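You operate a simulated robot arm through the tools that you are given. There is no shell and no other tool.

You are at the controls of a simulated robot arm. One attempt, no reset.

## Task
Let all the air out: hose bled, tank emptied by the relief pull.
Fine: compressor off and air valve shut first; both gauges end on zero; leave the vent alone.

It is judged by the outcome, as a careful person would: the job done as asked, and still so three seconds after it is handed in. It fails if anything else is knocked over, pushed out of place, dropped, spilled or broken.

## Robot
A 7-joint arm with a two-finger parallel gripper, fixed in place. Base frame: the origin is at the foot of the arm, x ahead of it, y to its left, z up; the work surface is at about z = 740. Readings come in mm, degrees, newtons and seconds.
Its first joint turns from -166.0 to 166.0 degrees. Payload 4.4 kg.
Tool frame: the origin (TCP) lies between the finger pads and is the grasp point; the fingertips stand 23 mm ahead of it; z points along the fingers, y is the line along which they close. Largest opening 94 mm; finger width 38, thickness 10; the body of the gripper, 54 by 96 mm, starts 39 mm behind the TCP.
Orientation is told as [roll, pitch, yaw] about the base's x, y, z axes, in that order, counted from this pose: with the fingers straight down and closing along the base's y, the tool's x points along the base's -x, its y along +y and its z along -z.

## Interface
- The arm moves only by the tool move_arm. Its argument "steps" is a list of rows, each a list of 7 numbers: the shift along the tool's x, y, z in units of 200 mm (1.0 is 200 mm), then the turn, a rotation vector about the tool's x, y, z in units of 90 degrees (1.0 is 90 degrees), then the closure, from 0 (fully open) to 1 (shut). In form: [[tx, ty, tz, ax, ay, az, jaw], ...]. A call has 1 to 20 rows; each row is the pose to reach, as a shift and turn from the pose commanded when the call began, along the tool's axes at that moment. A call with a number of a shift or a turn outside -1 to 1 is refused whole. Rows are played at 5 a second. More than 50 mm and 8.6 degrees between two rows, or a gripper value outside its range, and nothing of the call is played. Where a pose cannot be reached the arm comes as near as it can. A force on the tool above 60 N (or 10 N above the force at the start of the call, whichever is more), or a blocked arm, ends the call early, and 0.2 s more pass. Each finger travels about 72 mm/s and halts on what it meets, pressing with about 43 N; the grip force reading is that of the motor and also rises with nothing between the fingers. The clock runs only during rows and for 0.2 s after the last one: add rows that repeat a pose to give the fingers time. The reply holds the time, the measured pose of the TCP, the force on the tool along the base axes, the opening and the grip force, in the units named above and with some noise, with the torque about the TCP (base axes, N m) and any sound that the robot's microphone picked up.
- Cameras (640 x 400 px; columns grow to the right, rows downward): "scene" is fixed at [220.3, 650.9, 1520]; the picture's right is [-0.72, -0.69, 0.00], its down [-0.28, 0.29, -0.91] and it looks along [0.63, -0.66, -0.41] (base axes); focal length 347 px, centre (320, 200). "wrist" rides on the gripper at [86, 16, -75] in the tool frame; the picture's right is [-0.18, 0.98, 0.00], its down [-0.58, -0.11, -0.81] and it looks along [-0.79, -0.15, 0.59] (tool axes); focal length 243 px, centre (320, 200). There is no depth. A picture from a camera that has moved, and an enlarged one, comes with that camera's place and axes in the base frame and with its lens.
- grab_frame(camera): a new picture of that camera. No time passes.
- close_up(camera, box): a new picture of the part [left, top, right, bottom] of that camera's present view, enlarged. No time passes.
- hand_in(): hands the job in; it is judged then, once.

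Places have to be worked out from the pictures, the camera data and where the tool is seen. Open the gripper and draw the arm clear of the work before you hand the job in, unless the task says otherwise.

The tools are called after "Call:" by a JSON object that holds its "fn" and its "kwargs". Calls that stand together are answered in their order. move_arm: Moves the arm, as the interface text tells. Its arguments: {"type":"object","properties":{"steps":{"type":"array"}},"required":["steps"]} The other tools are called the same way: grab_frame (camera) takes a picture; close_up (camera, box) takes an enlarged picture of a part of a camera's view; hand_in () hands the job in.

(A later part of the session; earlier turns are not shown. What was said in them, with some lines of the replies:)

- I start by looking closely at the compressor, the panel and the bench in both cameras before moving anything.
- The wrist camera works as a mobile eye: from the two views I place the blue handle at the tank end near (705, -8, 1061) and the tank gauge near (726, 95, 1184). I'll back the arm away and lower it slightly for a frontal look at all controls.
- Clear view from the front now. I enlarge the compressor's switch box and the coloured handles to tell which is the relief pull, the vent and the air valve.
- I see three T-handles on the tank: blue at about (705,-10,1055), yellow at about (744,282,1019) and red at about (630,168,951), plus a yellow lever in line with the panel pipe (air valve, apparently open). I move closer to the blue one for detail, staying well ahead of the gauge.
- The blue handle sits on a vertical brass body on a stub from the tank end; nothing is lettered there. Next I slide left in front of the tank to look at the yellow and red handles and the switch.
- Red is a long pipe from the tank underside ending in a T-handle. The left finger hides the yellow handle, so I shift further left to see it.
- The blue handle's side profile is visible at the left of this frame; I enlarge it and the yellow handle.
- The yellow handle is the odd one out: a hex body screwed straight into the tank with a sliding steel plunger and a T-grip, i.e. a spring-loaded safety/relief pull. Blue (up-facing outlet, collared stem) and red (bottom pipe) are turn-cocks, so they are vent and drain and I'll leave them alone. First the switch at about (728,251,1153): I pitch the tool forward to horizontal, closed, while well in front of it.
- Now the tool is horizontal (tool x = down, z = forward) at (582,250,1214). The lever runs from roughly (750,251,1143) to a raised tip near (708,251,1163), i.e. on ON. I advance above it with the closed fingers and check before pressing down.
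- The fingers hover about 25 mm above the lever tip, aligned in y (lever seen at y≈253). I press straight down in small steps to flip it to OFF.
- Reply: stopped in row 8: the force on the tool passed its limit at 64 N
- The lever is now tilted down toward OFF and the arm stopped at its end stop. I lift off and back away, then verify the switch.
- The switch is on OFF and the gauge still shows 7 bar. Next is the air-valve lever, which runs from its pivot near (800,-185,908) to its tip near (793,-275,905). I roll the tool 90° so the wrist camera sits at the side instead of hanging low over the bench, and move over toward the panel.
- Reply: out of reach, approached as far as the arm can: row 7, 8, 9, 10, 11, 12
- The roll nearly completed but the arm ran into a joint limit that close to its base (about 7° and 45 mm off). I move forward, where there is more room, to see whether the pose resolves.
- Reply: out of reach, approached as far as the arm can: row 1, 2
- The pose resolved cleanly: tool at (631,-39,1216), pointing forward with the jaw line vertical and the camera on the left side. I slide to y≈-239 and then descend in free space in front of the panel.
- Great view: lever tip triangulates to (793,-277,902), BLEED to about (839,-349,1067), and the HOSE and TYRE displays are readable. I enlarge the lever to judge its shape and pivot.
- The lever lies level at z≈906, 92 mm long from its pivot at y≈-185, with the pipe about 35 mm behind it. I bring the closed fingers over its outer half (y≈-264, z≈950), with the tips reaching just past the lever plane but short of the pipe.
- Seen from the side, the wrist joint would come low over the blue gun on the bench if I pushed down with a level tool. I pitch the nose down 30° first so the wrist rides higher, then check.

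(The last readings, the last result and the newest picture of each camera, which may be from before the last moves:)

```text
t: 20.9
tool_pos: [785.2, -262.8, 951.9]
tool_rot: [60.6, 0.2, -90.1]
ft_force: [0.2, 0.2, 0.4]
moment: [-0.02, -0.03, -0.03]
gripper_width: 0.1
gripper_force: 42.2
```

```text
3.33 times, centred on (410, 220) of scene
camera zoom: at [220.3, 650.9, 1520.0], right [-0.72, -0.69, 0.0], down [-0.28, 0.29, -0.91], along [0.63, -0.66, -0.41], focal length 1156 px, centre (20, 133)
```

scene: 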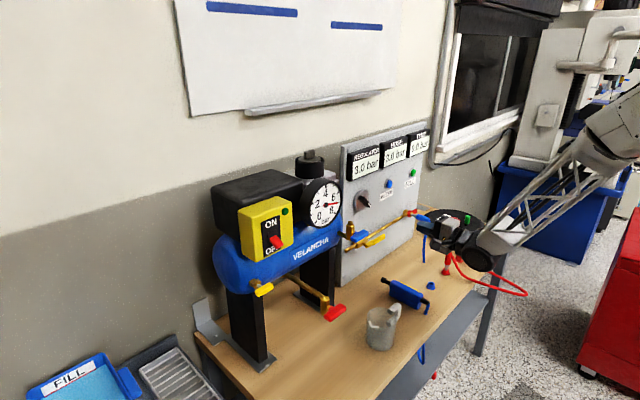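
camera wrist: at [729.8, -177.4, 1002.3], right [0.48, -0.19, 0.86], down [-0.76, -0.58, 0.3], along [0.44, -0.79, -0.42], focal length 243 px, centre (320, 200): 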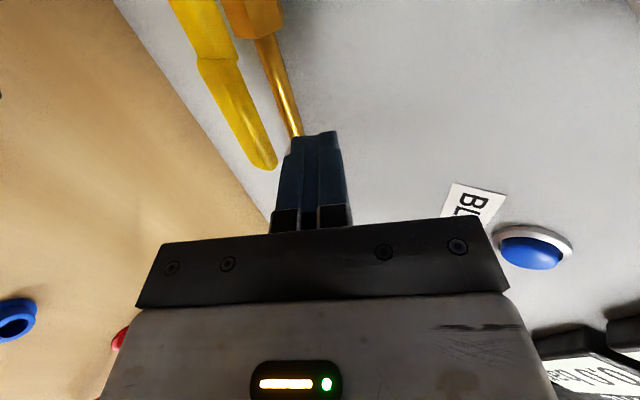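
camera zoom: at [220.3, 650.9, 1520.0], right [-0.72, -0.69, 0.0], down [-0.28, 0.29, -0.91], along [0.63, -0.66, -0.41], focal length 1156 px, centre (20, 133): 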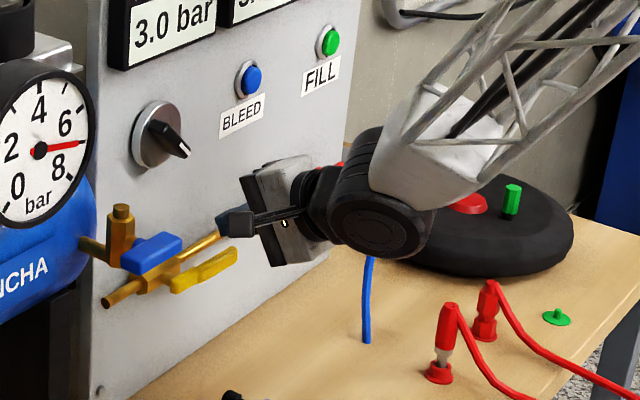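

The lever's outer half is directly beneath the fingers and the wrist is clear of the bench. I push the lever down the first ~25° and check that it yields.

Call:
{"fn": "move_arm", "kwargs": {"steps": [[0, -0.0736, 0.0425, 0, 0, 0, 1], [0.0, -0.1, 0.058, 0, 0, 0, 1], [0.02, -0.13, 0.075, 0, 0, 0, 1], [0.04, -0.16, 0.092, 0, 0, 0, 1], [0.06, -0.1905, 0.11, 0, 0, 0, 1], [0.06, -0.1905, 0.11, 0, 0, 0, 1]]}}

Call:
{"fn": "grab_frame", "kwargs": {"camera": "wrist"}}

Call:
{"fn": "close_up", "kwargs": {"camera": "scene", "box": [330, 160, 490, 280]}}

```text
t: 22.3
tool_pos: [786.2, -250.5, 906.6]
tool_rot: [60.7, 0.2, -89.9]
ft_force: [0.2, -3.7, 1.8]
moment: [-0.06, 0.0, -0.05]
gripper_width: 0.1
gripper_force: 42.5
```

```text
taken
camera wrist: at [730.1, -165.2, 957.9], right [0.48, -0.19, 0.86], down [-0.76, -0.58, 0.3], along [0.44, -0.79, -0.42], focal length 243 px, centre (320, 200)
```

wrist: 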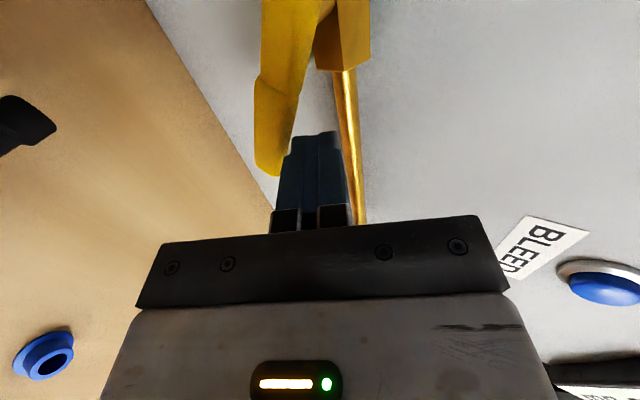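

```text
3.33 times, centred on (410, 220) of scene
camera zoom: at [220.3, 650.9, 1520.0], right [-0.72, -0.69, 0.0], down [-0.28, 0.29, -0.91], along [0.63, -0.66, -0.41], focal length 1156 px, centre (20, 133)
```

zoom: 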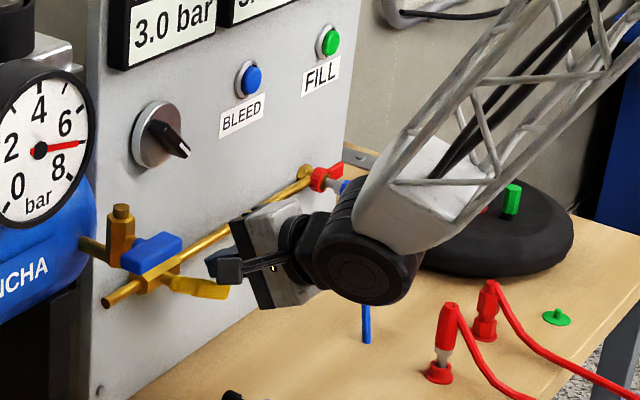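

The lever yields easily (≈4 N). I continue around the arc toward the vertical position.

Call:
{"fn": "move_arm", "kwargs": {"steps": [[0.025, -0.024, 0.014, 0, 0, 0, 1], [0.05, -0.0476, 0.0275, 0, 0, 0, 1], [0.07, -0.065, 0.0375, 0, 0, 0, 1], [0.09, -0.0823, 0.0475, 0, 0, 0, 1], [0.11, -0.095, 0.055, 0, 0, 0, 1], [0.13, -0.108, 0.0625, 0, 0, 0, 1], [0.15, -0.115, 0.066, 0, 0, 0, 1], [0.175, -0.117, 0.0675, 0, 0, 0, 1], [0.2, -0.117, 0.0675, 0, 0, 0, 1], [0.215, -0.117, 0.0675, 0, 0, 0, 1]]}}

Call:
{"fn": "grab_frame", "kwargs": {"camera": "wrist"}}

Call:
{"fn": "close_up", "kwargs": {"camera": "scene", "box": [330, 160, 490, 280]}}

```text
t: 24.2
tool_pos: [786.7, -219.5, 880.5]
tool_rot: [60.7, 0.2, -90.5]
ft_force: [0.9, -18.3, -2.4]
moment: [-0.14, 0.22, -0.11]
gripper_width: 0.0
gripper_force: 42.3
stopped in row 9: the force on the tool passed its limit at 74 N (the readings are from after the stop); the commanded pose is now the measured one
```

```text
taken
camera wrist: at [731.3, -132.6, 931.6], right [0.48, -0.19, 0.86], down [-0.76, -0.58, 0.3], along [0.44, -0.79, -0.42], focal length 243 px, centre (320, 200)
```

wrist: 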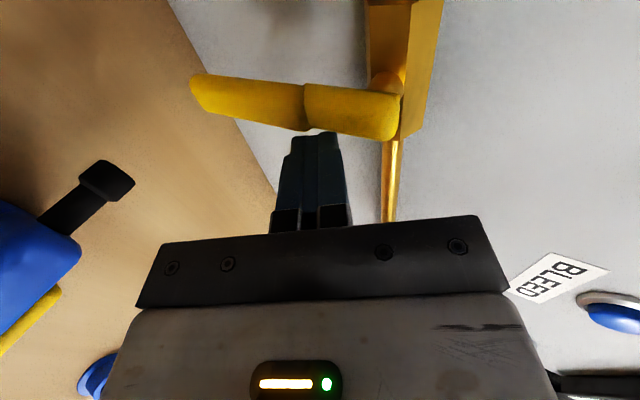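

```text
3.33 times, centred on (410, 220) of scene
camera zoom: at [220.3, 650.9, 1520.0], right [-0.72, -0.69, 0.0], down [-0.28, 0.29, -0.91], along [0.63, -0.66, -0.41], focal length 1156 px, centre (20, 133)
```

zoom: 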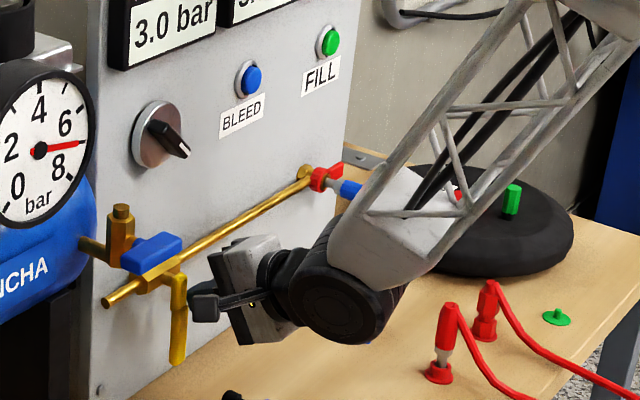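

The lever now hangs straight down across the pipe and hit its end stop, so the air valve is shut. I back off away from it and level the tool in front of the BLEED button at about (839,-349,1067).

Call:
{"fn": "move_arm", "kwargs": {"steps": [[-0.05, 0, 0, 0, 0, 0, 1], [-0.1, 0, -0.05, 0, 0, 0, 1], [-0.1, 0, -0.25, 0, 0, 0, 1], [-0.15, 0, -0.45, 0, 0, 0, 1], [-0.2, 0, -0.65, 0, 0, 0, 1], [-0.3, 0.05, -0.8, 0, 0, 0, 1], [-0.4, 0.2, -0.82, -0.083, 0, 0, 1], [-0.5, 0.35, -0.83, -0.166, 0, 0, 1], [-0.6, 0.5, -0.8375, -0.25, 0, 0, 1], [-0.65, 0.59, -0.8375, -0.333, 0, 0, 1], [-0.65, 0.59, -0.8375, -0.333, 0, 0, 1]]}}

Call:
{"fn": "grab_frame", "kwargs": {"camera": "wrist"}}

Call:
{"fn": "grab_frame", "kwargs": {"camera": "scene"}}

Call:
{"fn": "close_up", "kwargs": {"camera": "scene", "box": [320, 120, 480, 270]}}

```text
t: 26.6
tool_pos: [697.3, -348.5, 1066.6]
tool_rot: [90.8, 0.2, -90.5]
ft_force: [-0.4, 0.0, -0.6]
moment: [-0.05, 0.01, -0.03]
gripper_width: 0.2
gripper_force: 42.9
```

```text
taken
camera wrist: at [624.4, -262.1, 1080.6], right [-0.01, -0.19, 0.98], down [-0.81, -0.58, -0.12], along [0.59, -0.8, -0.14], focal length 243 px, centre (320, 200)
```

wrist: 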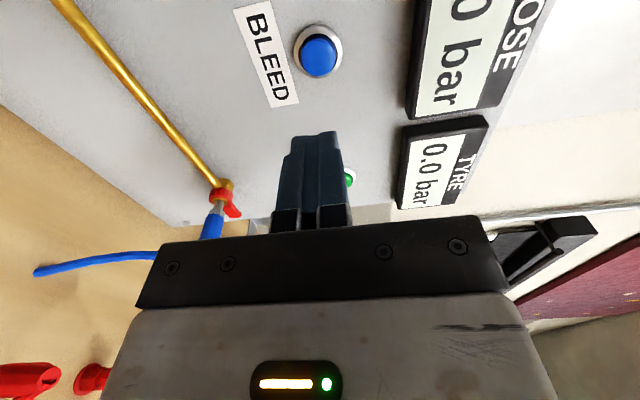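

```text
taken
```

scene: 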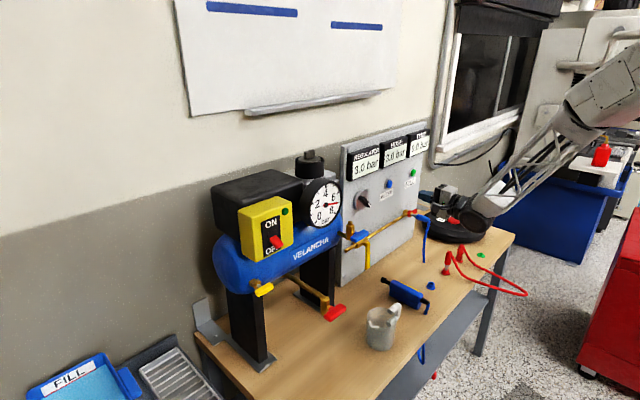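

```text
2.67 times, centred on (400, 195) of scene
camera zoom: at [220.3, 650.9, 1520.0], right [-0.72, -0.69, 0.0], down [-0.28, 0.29, -0.91], along [0.63, -0.66, -0.41], focal length 925 px, centre (107, 213)
```

zoom: 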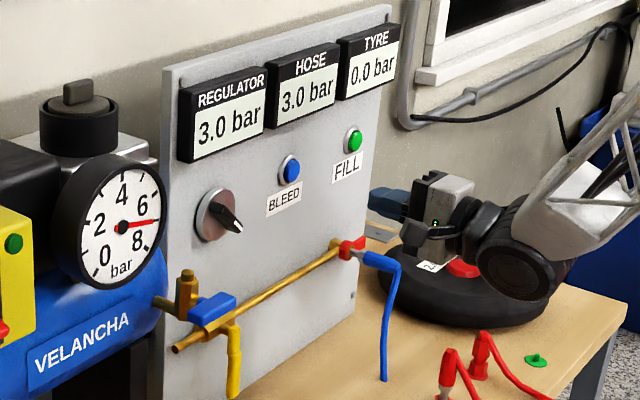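

Regulator/hose still at 3.0 bar with the valve lever across the pipe. Combining three views, BLEED is at about (846,-355,1066) with a ~32 mm cap. I approach until the fingertips are ~20 mm short.

Call:
{"fn": "move_arm", "kwargs": {"steps": [[-0.01, 0, 0.15, 0, 0, 0, 1], [-0.02, 0, 0.3, 0, 0, 0, 1], [-0.03, 0, 0.42, 0, 0, 0, 1], [-0.03, 0, 0.5, 0, 0, 0, 1], [-0.03, 0, 0.5, 0, 0, 0, 1]]}}

Call:
{"fn": "grab_frame", "kwargs": {"camera": "wrist"}}

Call:
{"fn": "close_up", "kwargs": {"camera": "scene", "box": [340, 110, 440, 230]}}

```text
t: 27.8
tool_pos: [798.5, -354.8, 1067.3]
tool_rot: [90.7, 0.2, -90.3]
ft_force: [-0.1, 0.0, -0.2]
moment: [0.0, -0.01, 0.01]
gripper_width: 0.2
gripper_force: 42.6
```

```text
taken
camera wrist: at [724.2, -268.6, 1082.5], right [-0.01, -0.19, 0.98], down [-0.81, -0.58, -0.12], along [0.59, -0.8, -0.14], focal length 243 px, centre (320, 200)
```

wrist: 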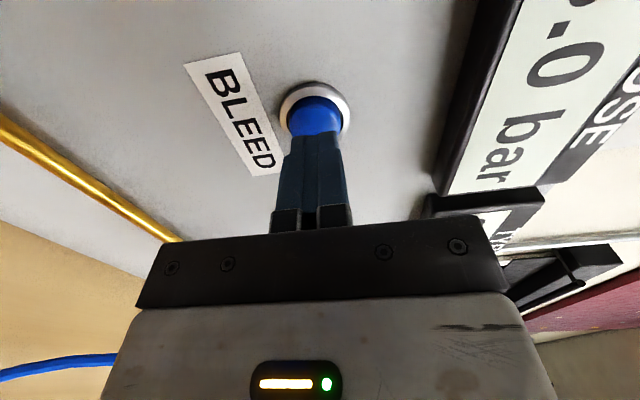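

```text
3.33 times, centred on (390, 170) of scene
camera zoom: at [220.3, 650.9, 1520.0], right [-0.72, -0.69, 0.0], down [-0.28, 0.29, -0.91], along [0.63, -0.66, -0.41], focal length 1156 px, centre (87, 300)
```

zoom: 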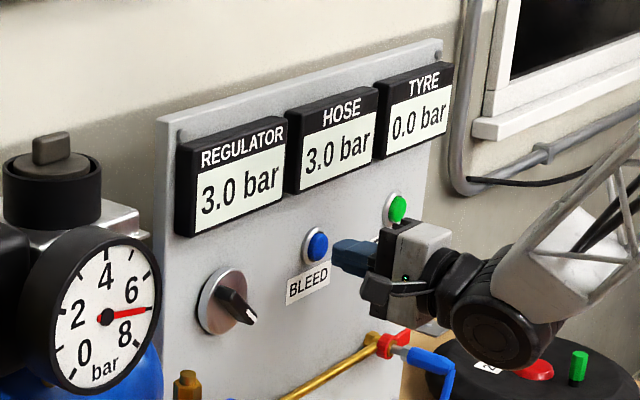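

The fingertips line up with the button. I advance in 4 mm increments until it is pressed, watching force and the HOSE display.

Call:
{"fn": "move_arm", "kwargs": {"steps": [[0, 0, 0.02, 0, 0, 0, 1], [0, 0, 0.04, 0, 0, 0, 1], [0, 0, 0.06, 0, 0, 0, 1], [0, 0, 0.08, 0, 0, 0, 1]]}}

Call:
{"fn": "close_up", "kwargs": {"camera": "scene", "box": [340, 110, 440, 230]}}

Call:
{"fn": "close_up", "kwargs": {"camera": "wrist", "box": [240, 60, 400, 180]}}

```text
t: 28.8
tool_pos: [814.1, -355.7, 1066.4]
tool_rot: [90.6, 0.2, -90.4]
ft_force: [-1.1, 1.2, -0.6]
moment: [0.06, 0.01, 0.02]
gripper_width: 0.0
gripper_force: 42.7
```

```text
3.33 times, centred on (390, 170) of scene
camera zoom: at [220.3, 650.9, 1520.0], right [-0.72, -0.69, 0.0], down [-0.28, 0.29, -0.91], along [0.63, -0.66, -0.41], focal length 1156 px, centre (87, 300)
```

zoom: 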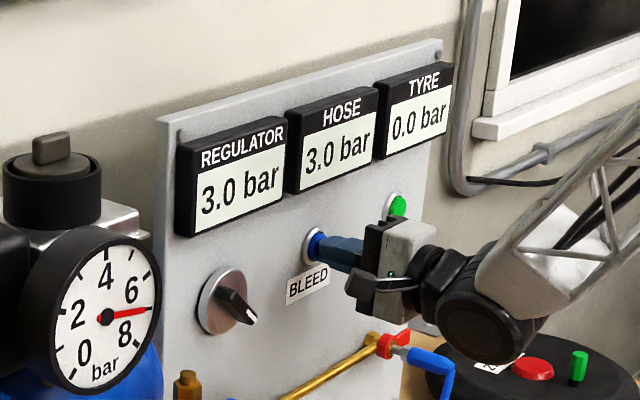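

```text
3.33 times, centred on (320, 120) of wrist
camera zoom: at [740.3, -268.5, 1081.9], right [-0.01, -0.19, 0.98], down [-0.81, -0.58, -0.12], along [0.59, -0.8, -0.14], focal length 809 px, centre (320, 467)
```

zoom: 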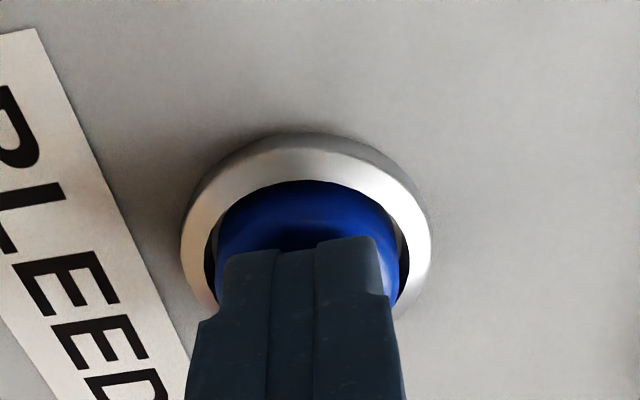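

Contact is just beginning (about 1 N). I continue pressing in 2 mm steps, nudging 3 mm toward the cap's centre.

Call:
{"fn": "move_arm", "kwargs": {"steps": [[0.01, 0, 0.01, 0, 0, 0, 1], [0.015, 0, 0.02, 0, 0, 0, 1], [0.015, 0, 0.03, 0, 0, 0, 1], [0.015, 0, 0.04, 0, 0, 0, 1]]}}

Call:
{"fn": "close_up", "kwargs": {"camera": "scene", "box": [340, 110, 440, 230]}}

Call:
{"fn": "close_up", "kwargs": {"camera": "wrist", "box": [240, 60, 400, 180]}}

```text
t: 29.8
tool_pos: [820.2, -351.6, 1066.6]
tool_rot: [90.8, 0.2, -90.5]
ft_force: [-33.1, 1.9, 3.9]
moment: [-0.15, 0.0, -0.07]
gripper_width: 0.2
gripper_force: 42.5
heard: click
```

```text
3.33 times, centred on (390, 170) of scene
camera zoom: at [220.3, 650.9, 1520.0], right [-0.72, -0.69, 0.0], down [-0.28, 0.29, -0.91], along [0.63, -0.66, -0.41], focal length 1156 px, centre (87, 300)
```

zoom: 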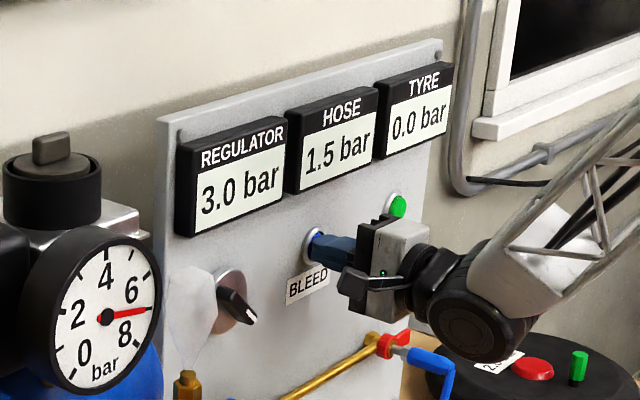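

```text
3.33 times, centred on (320, 120) of wrist
camera zoom: at [747.2, -265.6, 1082.2], right [-0.01, -0.19, 0.98], down [-0.81, -0.58, -0.12], along [0.59, -0.8, -0.14], focal length 809 px, centre (320, 467)
```

zoom: 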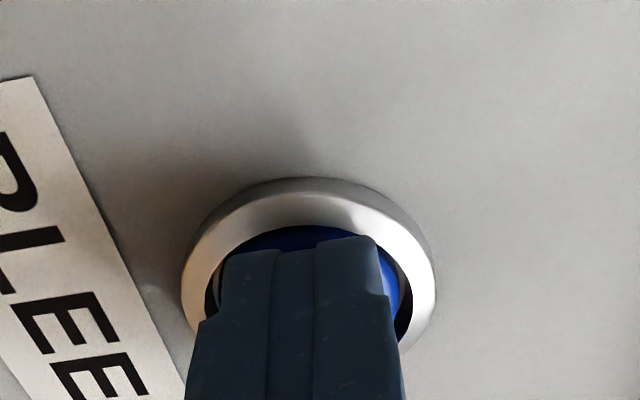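

The button clicked and HOSE is falling (1.5 bar). I hold it pressed.

Call:
{"fn": "move_arm", "kwargs": {"steps": [[0, 0, 0, 0, 0, 0, 1], [0, 0, 0, 0, 0, 0, 1], [0, 0, 0, 0, 0, 0, 1], [0, 0, 0, 0, 0, 0, 1], [0, 0, 0, 0, 0, 0, 1], [0, 0, 0, 0, 0, 0, 1], [0, 0, 0, 0, 0, 0, 1], [0, 0, 0, 0, 0, 0, 1], [0, 0, 0, 0, 0, 0, 1], [0, 0, 0, 0, 0, 0, 1]]}}

Call:
{"fn": "close_up", "kwargs": {"camera": "scene", "box": [340, 110, 440, 230]}}

```text
t: 32.0
tool_pos: [820.6, -351.7, 1067.5]
tool_rot: [90.7, 0.2, -90.4]
ft_force: [-51.0, -9.7, 0.9]
moment: [-0.06, 0.05, -0.35]
gripper_width: 0.0
gripper_force: 42.4
```

```text
3.33 times, centred on (390, 170) of scene
camera zoom: at [220.3, 650.9, 1520.0], right [-0.72, -0.69, 0.0], down [-0.28, 0.29, -0.91], along [0.63, -0.66, -0.41], focal length 1156 px, centre (87, 300)
```

zoom: 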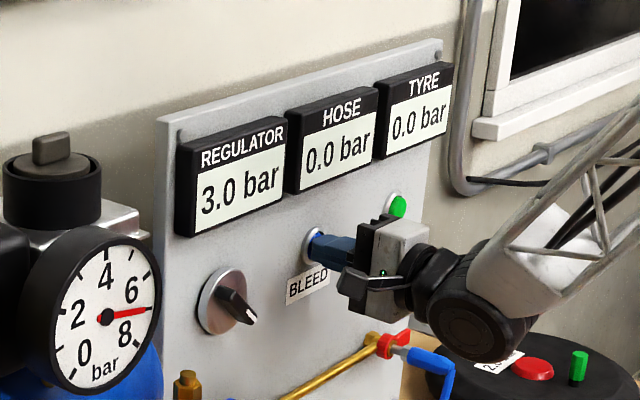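

HOSE reads 0.0 bar. I hold a little longer to let the last bit out, then retreat straight back from the button.

Call:
{"fn": "move_arm", "kwargs": {"steps": [[0, 0, -0.002, 0, 0, 0, 1], [0, 0, -0.002, 0, 0, 0, 1], [0, 0, -0.002, 0, 0, 0, 1], [0, 0, -0.002, 0, 0, 0, 1], [0, 0, -0.002, 0, 0, 0, 1], [0, 0, -0.002, 0, 0, 0, 1], [0, 0, -0.002, 0, 0, 0, 1], [0, 0, -0.002, 0, 0, 0, 1], [0, 0, -0.1, 0, 0, 0, 1], [0, 0, -0.3, 0, 0, 0, 1], [0, 0, -0.5, 0, 0, 0, 1], [0, 0, -0.7, 0, 0, 0, 1], [0, 0, -0.9, 0, 0, 0, 1]]}}

Call:
{"fn": "grab_frame", "kwargs": {"camera": "wrist"}}

Call:
{"fn": "close_up", "kwargs": {"camera": "scene", "box": [300, 110, 460, 270]}}

```text
t: 34.8
tool_pos: [642.0, -349.8, 1064.3]
tool_rot: [90.7, 0.2, -90.4]
ft_force: [-0.6, -0.3, 0.5]
moment: [-0.03, 0.01, -0.03]
gripper_width: 0.1
gripper_force: 42.8
```

```text
taken
camera wrist: at [568.3, -263.6, 1079.8], right [-0.01, -0.19, 0.98], down [-0.81, -0.58, -0.12], along [0.59, -0.8, -0.14], focal length 243 px, centre (320, 200)
```

wrist: 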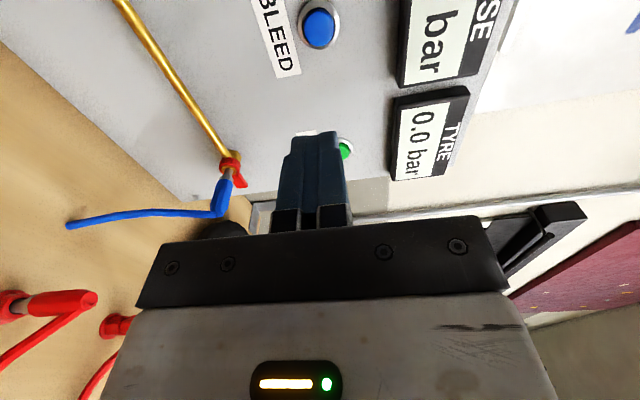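

```text
2.50 times, centred on (380, 190) of scene
camera zoom: at [220.3, 650.9, 1520.0], right [-0.72, -0.69, 0.0], down [-0.28, 0.29, -0.91], along [0.63, -0.66, -0.41], focal length 867 px, centre (170, 225)
```

zoom: 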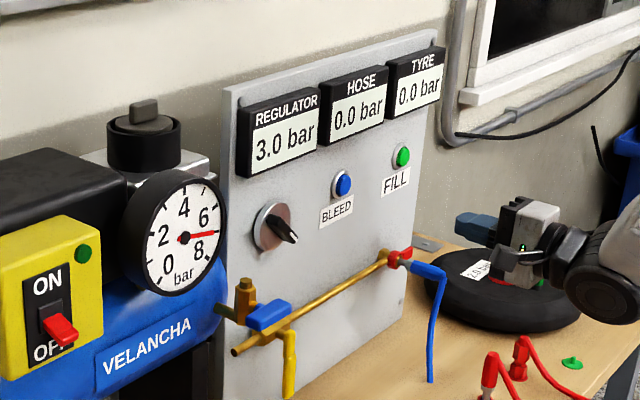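

Hose stays at 0.0 bar with the button released. Now the relief pull on the tank's left: I roll the tool back (jaws closing sideways, camera below) while rising, staying well out in front of everything.

Call:
{"fn": "move_arm", "kwargs": {"steps": [[0, 0.05, 0, 0, 0, -0.091, 1], [0, 0.1, 0, 0, 0, -0.182, 1], [0, 0.15, 0, 0, 0, -0.273, 1], [0, 0.2, 0, 0, 0, -0.364, 1], [0.05, 0.25, 0, 0, 0, -0.455, 1], [0.1, 0.3, 0, 0, 0, -0.546, 1], [0.2, 0.35, 0, 0, 0, -0.637, 1], [0.3, 0.4, 0, 0, 0, -0.728, 1], [0.4, 0.45, 0, 0, 0, -0.819, 1], [0.5, 0.5, 0, 0, 0, -0.91, 1], [0.6, 0.55, 0, 0, 0, -1.0, 1], [0.75, 0.6, 0, 0, 0, -1.0, 1], [0.9, 0.65, 0, 0, 0, -1.0, 1], [0.95, 0.7, 0, 0, 0, -1.0, 1]]}}

Call:
{"fn": "grab_frame", "kwargs": {"camera": "scene"}}

```text
t: 37.8
tool_pos: [641.1, -160.0, 1205.2]
tool_rot: [164.3, -89.3, -164.6]
ft_force: [-0.4, 0.4, -0.3]
moment: [0.01, -0.02, -0.01]
gripper_width: 0.1
gripper_force: 42.3
```

```text
taken
```

scene: 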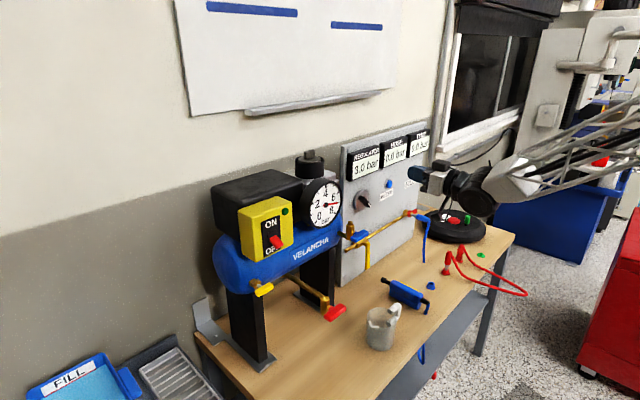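

The roll-back went cleanly. I back off to x≈580 and traverse left in front of the tank.

Call:
{"fn": "move_arm", "kwargs": {"steps": [[0, 0, -0.15, 0, 0, 0, 1], [0, 0.15, -0.3, 0, 0, 0, 1], [0, 0.35, -0.3, 0, 0, 0, 1], [0, 0.55, -0.3, 0, 0, 0, 1], [0, 0.75, -0.3, 0, 0, 0, 1], [0, 0.95, -0.3, 0, 0, 0, 1], [0, 1.0, -0.3, 0, 0, 0, 1]]}}

Call:
{"fn": "move_arm", "kwargs": {"steps": [[0, 0.2, 0, 0, 0, 0, 1], [0, 0.4, 0, 0, 0, 0, 1], [0, 0.6, 0, 0, 0, 0, 1], [0, 0.8, 0, 0, 0, 0, 1], [0, 1.0, 0, 0, 0, 0, 1]]}}

Call:
{"fn": "grab_frame", "kwargs": {"camera": "scene"}}

```text
t: 39.4
tool_pos: [582.6, 40.7, 1205.4]
tool_rot: [163.6, -89.3, -164.0]
ft_force: [0.2, 0.2, -0.5]
moment: [0.02, -0.04, -0.01]
gripper_width: 0.0
gripper_force: 42.5
```

```text
t: 40.6
tool_pos: [583.4, 240.6, 1207.4]
tool_rot: [165.0, -89.3, -165.4]
ft_force: [0.6, 0.0, -0.4]
moment: [0.0, -0.02, -0.04]
gripper_width: 0.0
gripper_force: 42.1
```

```text
taken
```

scene: 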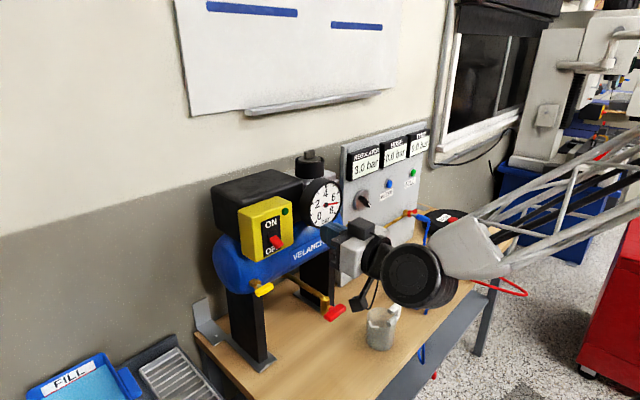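

Gauge still at 7 bar, path clear. I descend to the relief handle's height (z≈1020, y≈282) about 140 mm in front of it and open the jaws.

Call:
{"fn": "move_arm", "kwargs": {"steps": [[0.15, 0.05, 0, 0, 0, 0, 0.5], [0.35, 0.1, 0, 0, 0, 0, 0], [0.55, 0.15, 0, 0, 0, 0, 0], [0.75, 0.2, 0, 0, 0, 0, 0], [0.93, 0.2, 0, 0, 0, 0, 0], [0.93, 0.2, 0.1, 0, 0, 0, 0]]}}

Call:
{"fn": "grab_frame", "kwargs": {"camera": "wrist"}}

Call:
{"fn": "close_up", "kwargs": {"camera": "scene", "box": [220, 230, 380, 350]}}

```text
t: 42.0
tool_pos: [605.2, 279.8, 1020.4]
tool_rot: [161.7, -89.3, -162.1]
ft_force: [-0.2, -0.3, 0.4]
moment: [0.0, -0.01, 0.01]
gripper_width: 94.0
gripper_force: 0.1
```

```text
taken
camera wrist: at [532.9, 296.5, 932.7], right [0.0, 0.98, 0.19], down [-0.81, -0.11, 0.57], along [0.58, -0.16, 0.8], focal length 243 px, centre (320, 200)
```

wrist: 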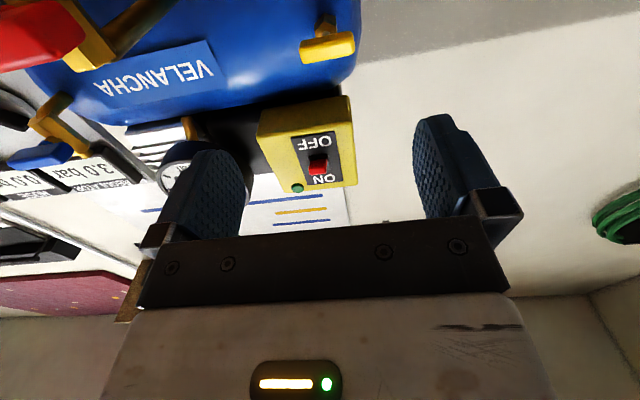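

```text
3.33 times, centred on (300, 290) of scene
camera zoom: at [220.3, 650.9, 1520.0], right [-0.72, -0.69, 0.0], down [-0.28, 0.29, -0.91], along [0.63, -0.66, -0.41], focal length 1156 px, centre (387, -100)
```

zoom: 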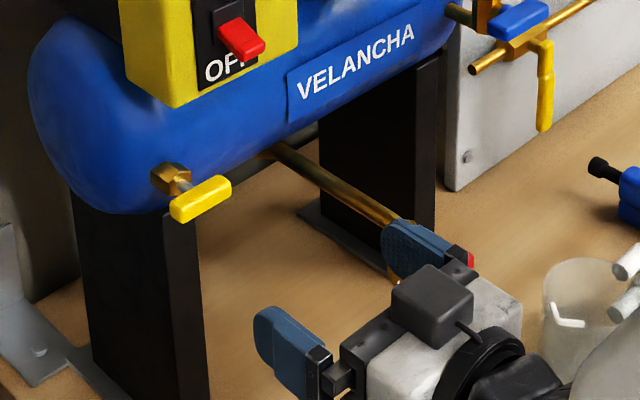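

The T-grip triangulates to (747,283,1019), about 46 mm wide along y, with the hex body about 25 mm behind it. I drive straight in with open jaws so the fingers straddle its two ends, stopping with the tips ~20 mm short of the tank.

Call:
{"fn": "move_arm", "kwargs": {"steps": [[0.005, 0.015, 0.15, 0, 0, 0, 0], [0.005, 0.015, 0.3, 0, 0, 0, 0], [0.005, 0.015, 0.45, 0, 0, 0, 0], [0.005, 0.015, 0.57, 0, 0, 0, 0], [0.005, 0.015, 0.66, 0, 0, 0, 0], [0.005, 0.015, 0.66, 0, 0, 0, 0]]}}

Call:
{"fn": "grab_frame", "kwargs": {"camera": "wrist"}}

Call:
{"fn": "close_up", "kwargs": {"camera": "scene", "box": [220, 230, 380, 350]}}

```text
t: 43.4
tool_pos: [737.2, 283.0, 1021.9]
tool_rot: [162.9, -89.3, -163.2]
ft_force: [1.2, -0.2, 0.4]
moment: [-0.01, 0.01, 0.03]
gripper_width: 93.9
gripper_force: 0.1
```

```text
taken
camera wrist: at [665.7, 299.3, 933.9], right [0.0, 0.98, 0.19], down [-0.81, -0.11, 0.57], along [0.58, -0.16, 0.8], focal length 243 px, centre (320, 200)
```

wrist: 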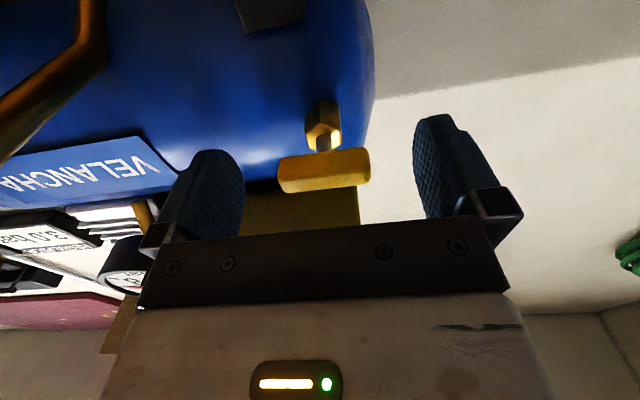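

```text
3.33 times, centred on (300, 290) of scene
camera zoom: at [220.3, 650.9, 1520.0], right [-0.72, -0.69, 0.0], down [-0.28, 0.29, -0.91], along [0.63, -0.66, -0.41], focal length 1156 px, centre (387, -100)
```

zoom: 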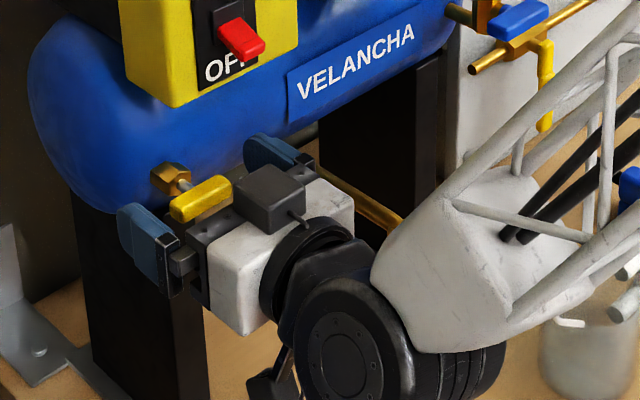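

The bar sits centred between the fingers. I advance another 5 mm and close the jaws on its ends.

Call:
{"fn": "move_arm", "kwargs": {"steps": [[0.0, 0, 0.025, 0, 0, 0, 0], [0.0, 0, 0.025, 0, 0, 0, 0.3], [0.0, 0, 0.025, 0, 0, 0, 0.6], [0.0, 0, 0.025, 0, 0, 0, 1], [0.0, 0, 0.025, 0, 0, 0, 1], [0.0, 0, 0.025, 0, 0, 0, 1]]}}

Call:
{"fn": "grab_frame", "kwargs": {"camera": "wrist"}}

Call:
{"fn": "close_up", "kwargs": {"camera": "scene", "box": [220, 230, 380, 350]}}

```text
t: 44.7
tool_pos: [742.5, 283.9, 1021.7]
tool_rot: [168.1, -89.2, -168.2]
ft_force: [3.9, 13.7, -3.7]
moment: [-0.2, 0.04, 0.2]
gripper_width: 43.8
gripper_force: 44.9
stopped in row 6: the force on the tool passed its limit at 62 N (the readings are from after the stop); the commanded pose is now the measured one
```

```text
taken
camera wrist: at [670.4, 301.0, 934.0], right [0.0, 0.98, 0.19], down [-0.81, -0.11, 0.57], along [0.58, -0.15, 0.8], focal length 243 px, centre (320, 200)
```

wrist: 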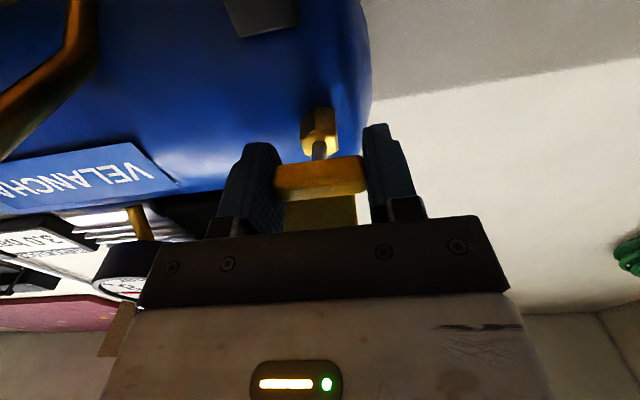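

```text
3.33 times, centred on (300, 290) of scene
camera zoom: at [220.3, 650.9, 1520.0], right [-0.72, -0.69, 0.0], down [-0.28, 0.29, -0.91], along [0.63, -0.66, -0.41], focal length 1156 px, centre (387, -100)
```

zoom: 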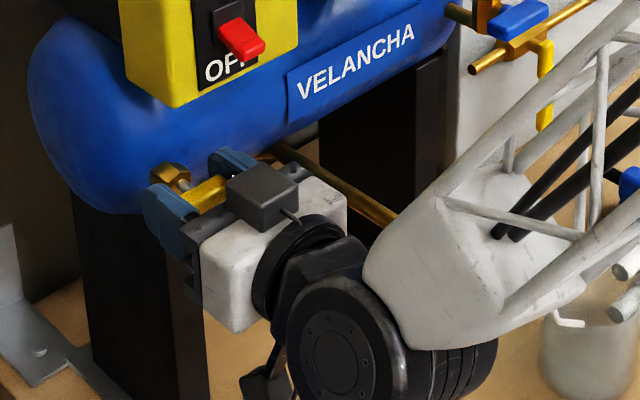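

The bar is held (43.8 mm between the pads), with a small sideways load because it was ~1-2 mm off-centre. I relieve that by 1 mm and pull gently straight outward in 3 mm steps.

Call:
{"fn": "move_arm", "kwargs": {"steps": [[0, 0.005, 0, 0, 0, 0, 1], [0, 0.006, -0.015, 0, 0, 0, 1], [0, 0.006, -0.03, 0, 0, 0, 1], [0, 0.006, -0.045, 0, 0, 0, 1]]}}

Call:
{"fn": "close_up", "kwargs": {"camera": "wrist", "box": [220, 80, 460, 230]}}

Call:
{"fn": "close_up", "kwargs": {"camera": "scene", "box": [220, 170, 380, 290]}}

```text
t: 45.7
tool_pos: [735.3, 285.1, 1021.9]
tool_rot: [163.9, -89.3, -164.2]
ft_force: [7.5, -7.0, -6.6]
moment: [-0.13, -0.46, 0.22]
gripper_width: 43.9
gripper_force: 44.7
```

```text
2.67 times, centred on (340, 155) of wrist
camera zoom: at [661.5, 301.3, 934.0], right [0.0, 0.98, 0.19], down [-0.81, -0.11, 0.57], along [0.58, -0.15, 0.8], focal length 647 px, centre (267, 320)
```

zoom: 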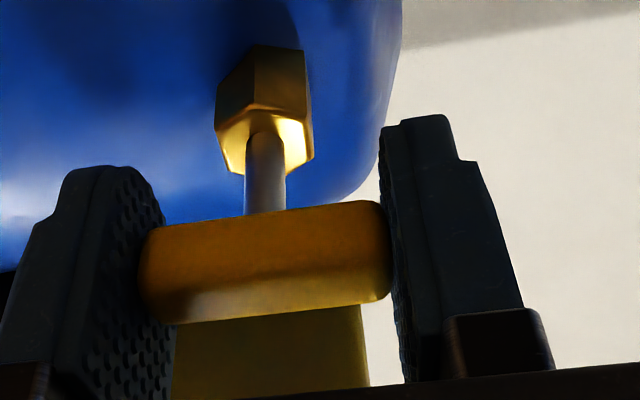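

```text
3.33 times, centred on (300, 230) of scene
camera zoom: at [220.3, 650.9, 1520.0], right [-0.72, -0.69, 0.0], down [-0.28, 0.29, -0.91], along [0.63, -0.66, -0.41], focal length 1156 px, centre (387, 100)
```

zoom: 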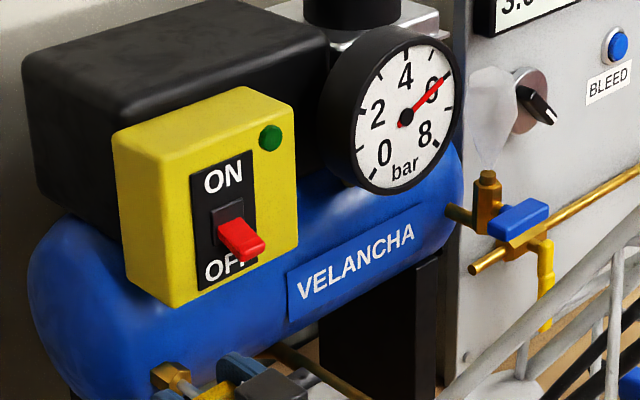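

The plunger slides out with light force and the tank gauge is already falling (≈6 bar), with air leaving via the exhaust stack – so yellow is indeed the relief pull. I hold it open.

Call:
{"fn": "move_arm", "kwargs": {"steps": [[0, 0, 0, 0, 0, 0, 1], [0, 0, 0, 0, 0, 0, 1], [0, 0, 0, 0, 0, 0, 1], [0, 0, 0, 0, 0, 0, 1], [0, 0, 0, 0, 0, 0, 1], [0, 0, 0, 0, 0, 0, 1], [0, 0, 0, 0, 0, 0, 1], [0, 0, 0, 0, 0, 0, 1], [0, 0, 0, 0, 0, 0, 1], [0, 0, 0, 0, 0, 0, 1], [0, 0, 0, 0, 0, 0, 1], [0, 0, 0, 0, 0, 0, 1], [0, 0, 0, 0, 0, 0, 1], [0, 0, 0, 0, 0, 0, 1], [0, 0, 0, 0, 0, 0, 1], [0, 0, 0, 0, 0, 0, 1], [0, 0, 0, 0, 0, 0, 1], [0, 0, 0, 0, 0, 0, 1], [0, 0, 0, 0, 0, 0, 1], [0, 0, 0, 0, 0, 0, 1]]}}

Call:
{"fn": "close_up", "kwargs": {"camera": "scene", "box": [220, 110, 440, 290]}}

```text
t: 49.9
tool_pos: [734.1, 285.7, 1021.7]
tool_rot: [163.6, -89.4, -163.9]
ft_force: [7.3, -39.5, -10.5]
moment: [-0.27, 0.13, 0.15]
gripper_width: 43.9
gripper_force: 45.0
```

```text
2.22 times, centred on (330, 200) of scene
camera zoom: at [220.3, 650.9, 1520.0], right [-0.72, -0.69, 0.0], down [-0.28, 0.29, -0.91], along [0.63, -0.66, -0.41], focal length 771 px, centre (298, 200)
```

zoom: 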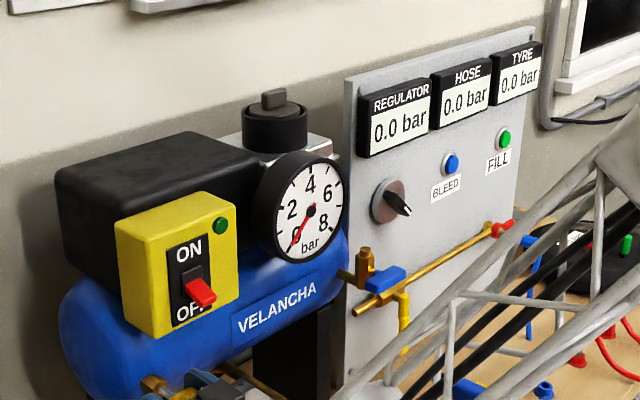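

Tank gauge is on 0, regulator and hose at 0.0. I ease the sideways load by ~0.6 mm and hold open two more seconds to make sure it is fully empty.

Call:
{"fn": "move_arm", "kwargs": {"steps": [[0, -0.003, 0, 0, 0, 0, 1], [0, -0.003, 0, 0, 0, 0, 1], [0, -0.003, 0, 0, 0, 0, 1], [0, -0.003, 0, 0, 0, 0, 1], [0, -0.003, 0, 0, 0, 0, 1], [0, -0.003, 0, 0, 0, 0, 1], [0, -0.003, 0, 0, 0, 0, 1], [0, -0.003, 0, 0, 0, 0, 1], [0, -0.003, 0, 0, 0, 0, 1], [0, -0.003, 0, 0, 0, 0, 1]]}}

Call:
{"fn": "close_up", "kwargs": {"camera": "scene", "box": [290, 160, 370, 240]}}

```text
t: 52.1
tool_pos: [734.3, 283.5, 1021.4]
tool_rot: [165.2, -89.3, -165.3]
ft_force: [6.7, -7.7, -17.8]
moment: [-0.15, 0.18, 0.34]
gripper_width: 43.5
gripper_force: 45.3
```

```text
5.00 times, centred on (330, 200) of scene
camera zoom: at [220.3, 650.9, 1520.0], right [-0.72, -0.69, 0.0], down [-0.28, 0.29, -0.91], along [0.63, -0.66, -0.41], focal length 1734 px, centre (270, 200)
```

zoom: 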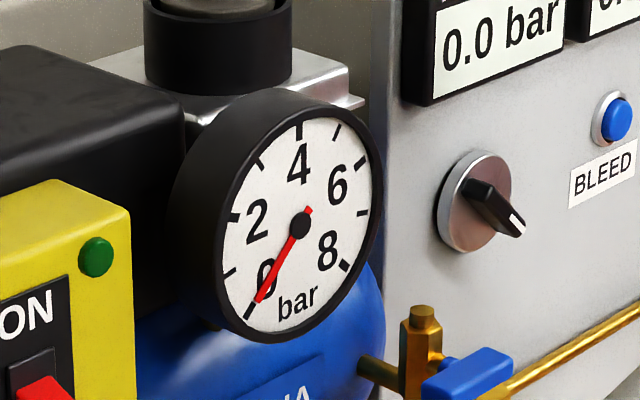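

The needle rests on the 0 mark. I let the plunger slide back in, then open the jaws wide.

Call:
{"fn": "move_arm", "kwargs": {"steps": [[0, -0.002, 0.02, 0, 0, 0, 1], [0, -0.002, 0.038, 0, 0, 0, 1], [0, -0.002, 0.038, 0, 0, 0, 0.8], [0, -0.002, 0.038, 0, 0, 0, 0.4], [0, -0.002, 0.038, 0, 0, 0, 0], [0, -0.002, 0.038, 0, 0, 0, 0], [0, -0.002, 0.038, 0, 0, 0, 0]]}}

Call:
{"fn": "grab_frame", "kwargs": {"camera": "wrist"}}

Call:
{"fn": "close_up", "kwargs": {"camera": "scene", "box": [220, 230, 380, 350]}}

```text
t: 53.7
tool_pos: [740.4, 285.3, 1022.1]
tool_rot: [165.1, -89.3, -165.2]
ft_force: [-0.5, 0.9, -0.1]
moment: [-0.04, 0.01, -0.05]
gripper_width: 93.9
gripper_force: 0.0
```

```text
taken
camera wrist: at [669.1, 300.6, 934.3], right [0.0, 0.98, 0.19], down [-0.81, -0.11, 0.57], along [0.58, -0.15, 0.8], focal length 243 px, centre (320, 200)
```

wrist: 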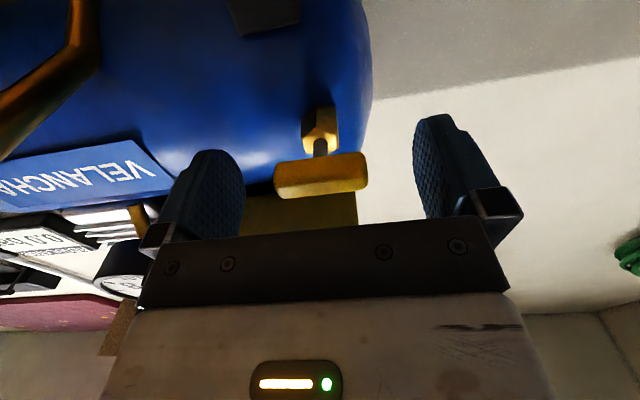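

```text
3.33 times, centred on (300, 290) of scene
camera zoom: at [220.3, 650.9, 1520.0], right [-0.72, -0.69, 0.0], down [-0.28, 0.29, -0.91], along [0.63, -0.66, -0.41], focal length 1156 px, centre (387, -100)
```

zoom: 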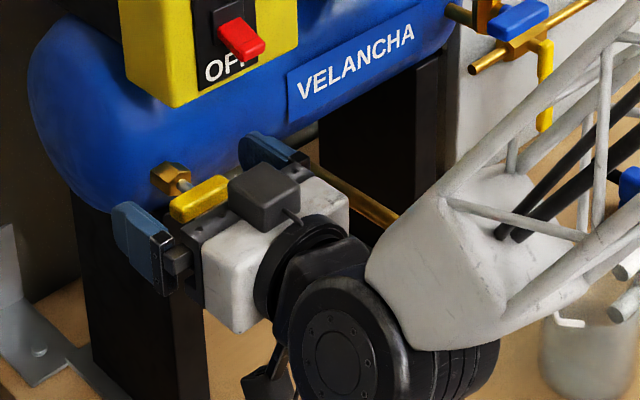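

The jaws are open and no forces remain. I withdraw straight back, then rise clear of the work.

Call:
{"fn": "move_arm", "kwargs": {"steps": [[0, 0, -0.15, 0, 0, 0, 0], [0, 0, -0.35, 0, 0, 0, 0], [0, 0, -0.55, 0, 0, 0, 0], [0, 0, -0.75, 0, 0, 0, 0], [-0.1, 0, -0.9, 0, 0, 0, 0], [-0.3, 0, -0.9, 0, 0, 0, 0], [-0.5, 0, -0.9, 0, 0, 0, 0], [-0.7, 0, -0.9, 0, 0, 0, 0], [-0.9, 0, -0.9, 0, 0, 0, 0], [-0.9, 0, -0.9, 0, 0, 0, 0]]}}

Call:
{"fn": "grab_frame", "kwargs": {"camera": "scene"}}

Call:
{"fn": "close_up", "kwargs": {"camera": "scene", "box": [220, 110, 440, 290]}}

Call:
{"fn": "close_up", "kwargs": {"camera": "scene", "box": [220, 240, 380, 350]}}

```text
t: 55.9
tool_pos: [558.9, 284.2, 1200.0]
tool_rot: [165.1, -89.3, -165.3]
ft_force: [0.1, 0.0, 0.0]
moment: [0.01, 0.01, -0.02]
gripper_width: 94.1
gripper_force: 0.0
```

```text
taken
```

scene: 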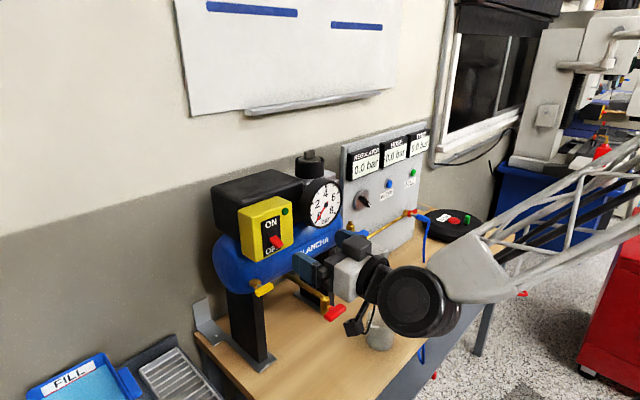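

```text
2.22 times, centred on (330, 200) of scene
camera zoom: at [220.3, 650.9, 1520.0], right [-0.72, -0.69, 0.0], down [-0.28, 0.29, -0.91], along [0.63, -0.66, -0.41], focal length 771 px, centre (298, 200)
```

zoom: 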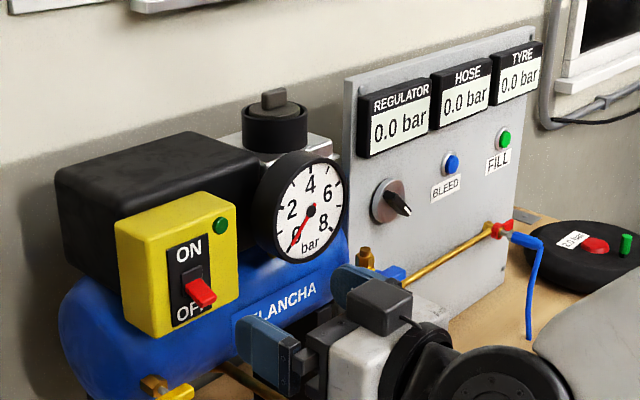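

```text
3.64 times, centred on (300, 295) of scene
camera zoom: at [220.3, 650.9, 1520.0], right [-0.72, -0.69, 0.0], down [-0.28, 0.29, -0.91], along [0.63, -0.66, -0.41], focal length 1261 px, centre (393, -146)
```

zoom: 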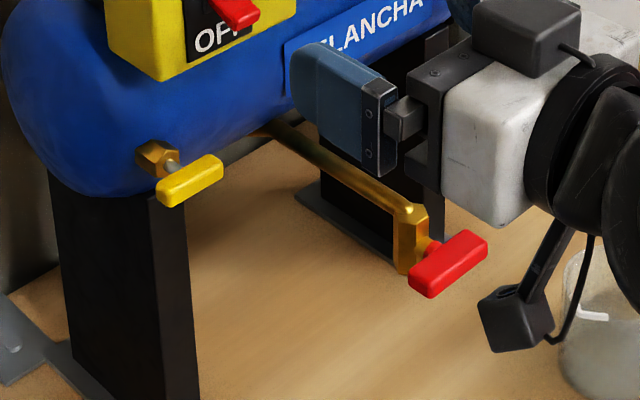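

Everything reads zero and the plunger is back in. I raise the arm further clear to inspect the whole bench before handing in.

Call:
{"fn": "move_arm", "kwargs": {"steps": [[-0.2, 0, 0, 0, 0, 0, 0], [-0.4, 0, 0, 0, 0, 0, 0], [-0.6, 0, 0, 0, 0, 0, 0], [-0.8, -0.1, 0, 0, 0, 0, 0], [-0.9, -0.3, 0, 0, 0, 0, 0], [-0.9, -0.5, 0, 0, 0, 0, 0], [-0.9, -0.7, 0, 0, 0, 0, 0]]}}

Call:
{"fn": "grab_frame", "kwargs": {"camera": "scene"}}

Call:
{"fn": "close_up", "kwargs": {"camera": "scene", "box": [320, 120, 480, 270]}}

Call:
{"fn": "close_up", "kwargs": {"camera": "scene", "box": [200, 160, 360, 340]}}

```text
t: 57.5
tool_pos: [555.9, 144.6, 1379.9]
tool_rot: [166.0, -89.3, -166.1]
ft_force: [0.2, -0.7, 0.8]
moment: [-0.01, 0.01, 0.0]
gripper_width: 93.7
gripper_force: 0.1
```

```text
taken
```

scene: 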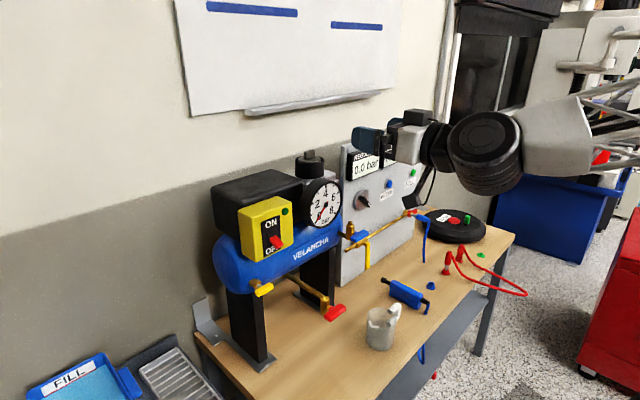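

```text
2.67 times, centred on (400, 195) of scene
camera zoom: at [220.3, 650.9, 1520.0], right [-0.72, -0.69, 0.0], down [-0.28, 0.29, -0.91], along [0.63, -0.66, -0.41], focal length 925 px, centre (107, 213)
```

zoom: 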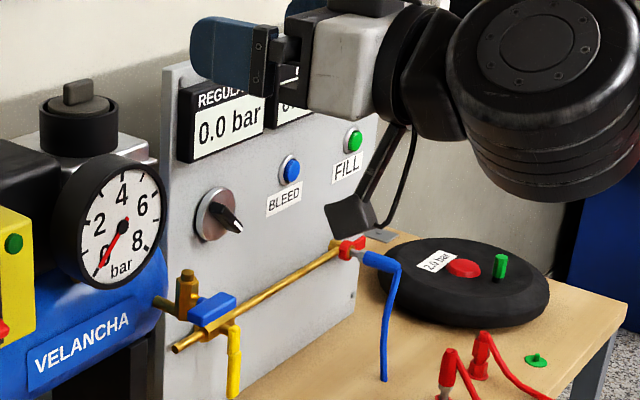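

```text
2.22 times, centred on (280, 250) of scene
camera zoom: at [220.3, 650.9, 1520.0], right [-0.72, -0.69, 0.0], down [-0.28, 0.29, -0.91], along [0.63, -0.66, -0.41], focal length 771 px, centre (409, 89)
```

zoom: 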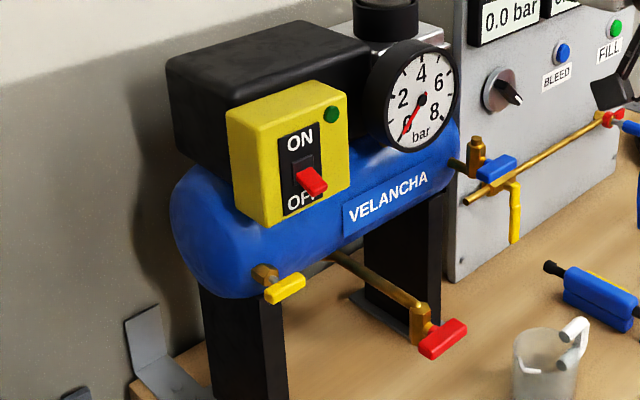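

The switch is on OFF, the air-valve lever is across the pipe and the tank gauge is on 0. Hose and regulator read 0.0, the relief plunger is back in, and the blue and red cocks and the bench items are untouched. The gripper is open and clear, so I hand in.

Call:
{"fn": "hand_in", "kwargs": {}}

```text
The job is handed in.
```

The air is out and the job is handed in. The last pictures showed both the tank gauge and the HOSE display on zero.

- **Compressor:** I switched it off before anything else.
- **Air valve:** I turned the yellow lever down to its stop, across the pipe, before letting any air out.
- **Hose:** I held BLEED until HOSE read 0.0 bar. It stayed there after I let go.
- **Tank:** I pulled the yellow T-handle at the left end of the tank and held it until the needle rested on 0, then let it back in. REGULATOR also dropped to 0.0.
- **Vent:** I did not touch the blue or red handles. None of the tank handles are labelled. I took yellow as the relief pull because it is the only one on a sliding stem, and the gauge fell as soon as I pulled it. The air came out of the fitting with the blue handle, so I took that one as the vent.

Closing the jaws on the yellow handle briefly put about 62 N on the arm, mostly sideways. The handle slid normally after that. Nothing else on the bench was moved, and the arm is clear with the gripper open.
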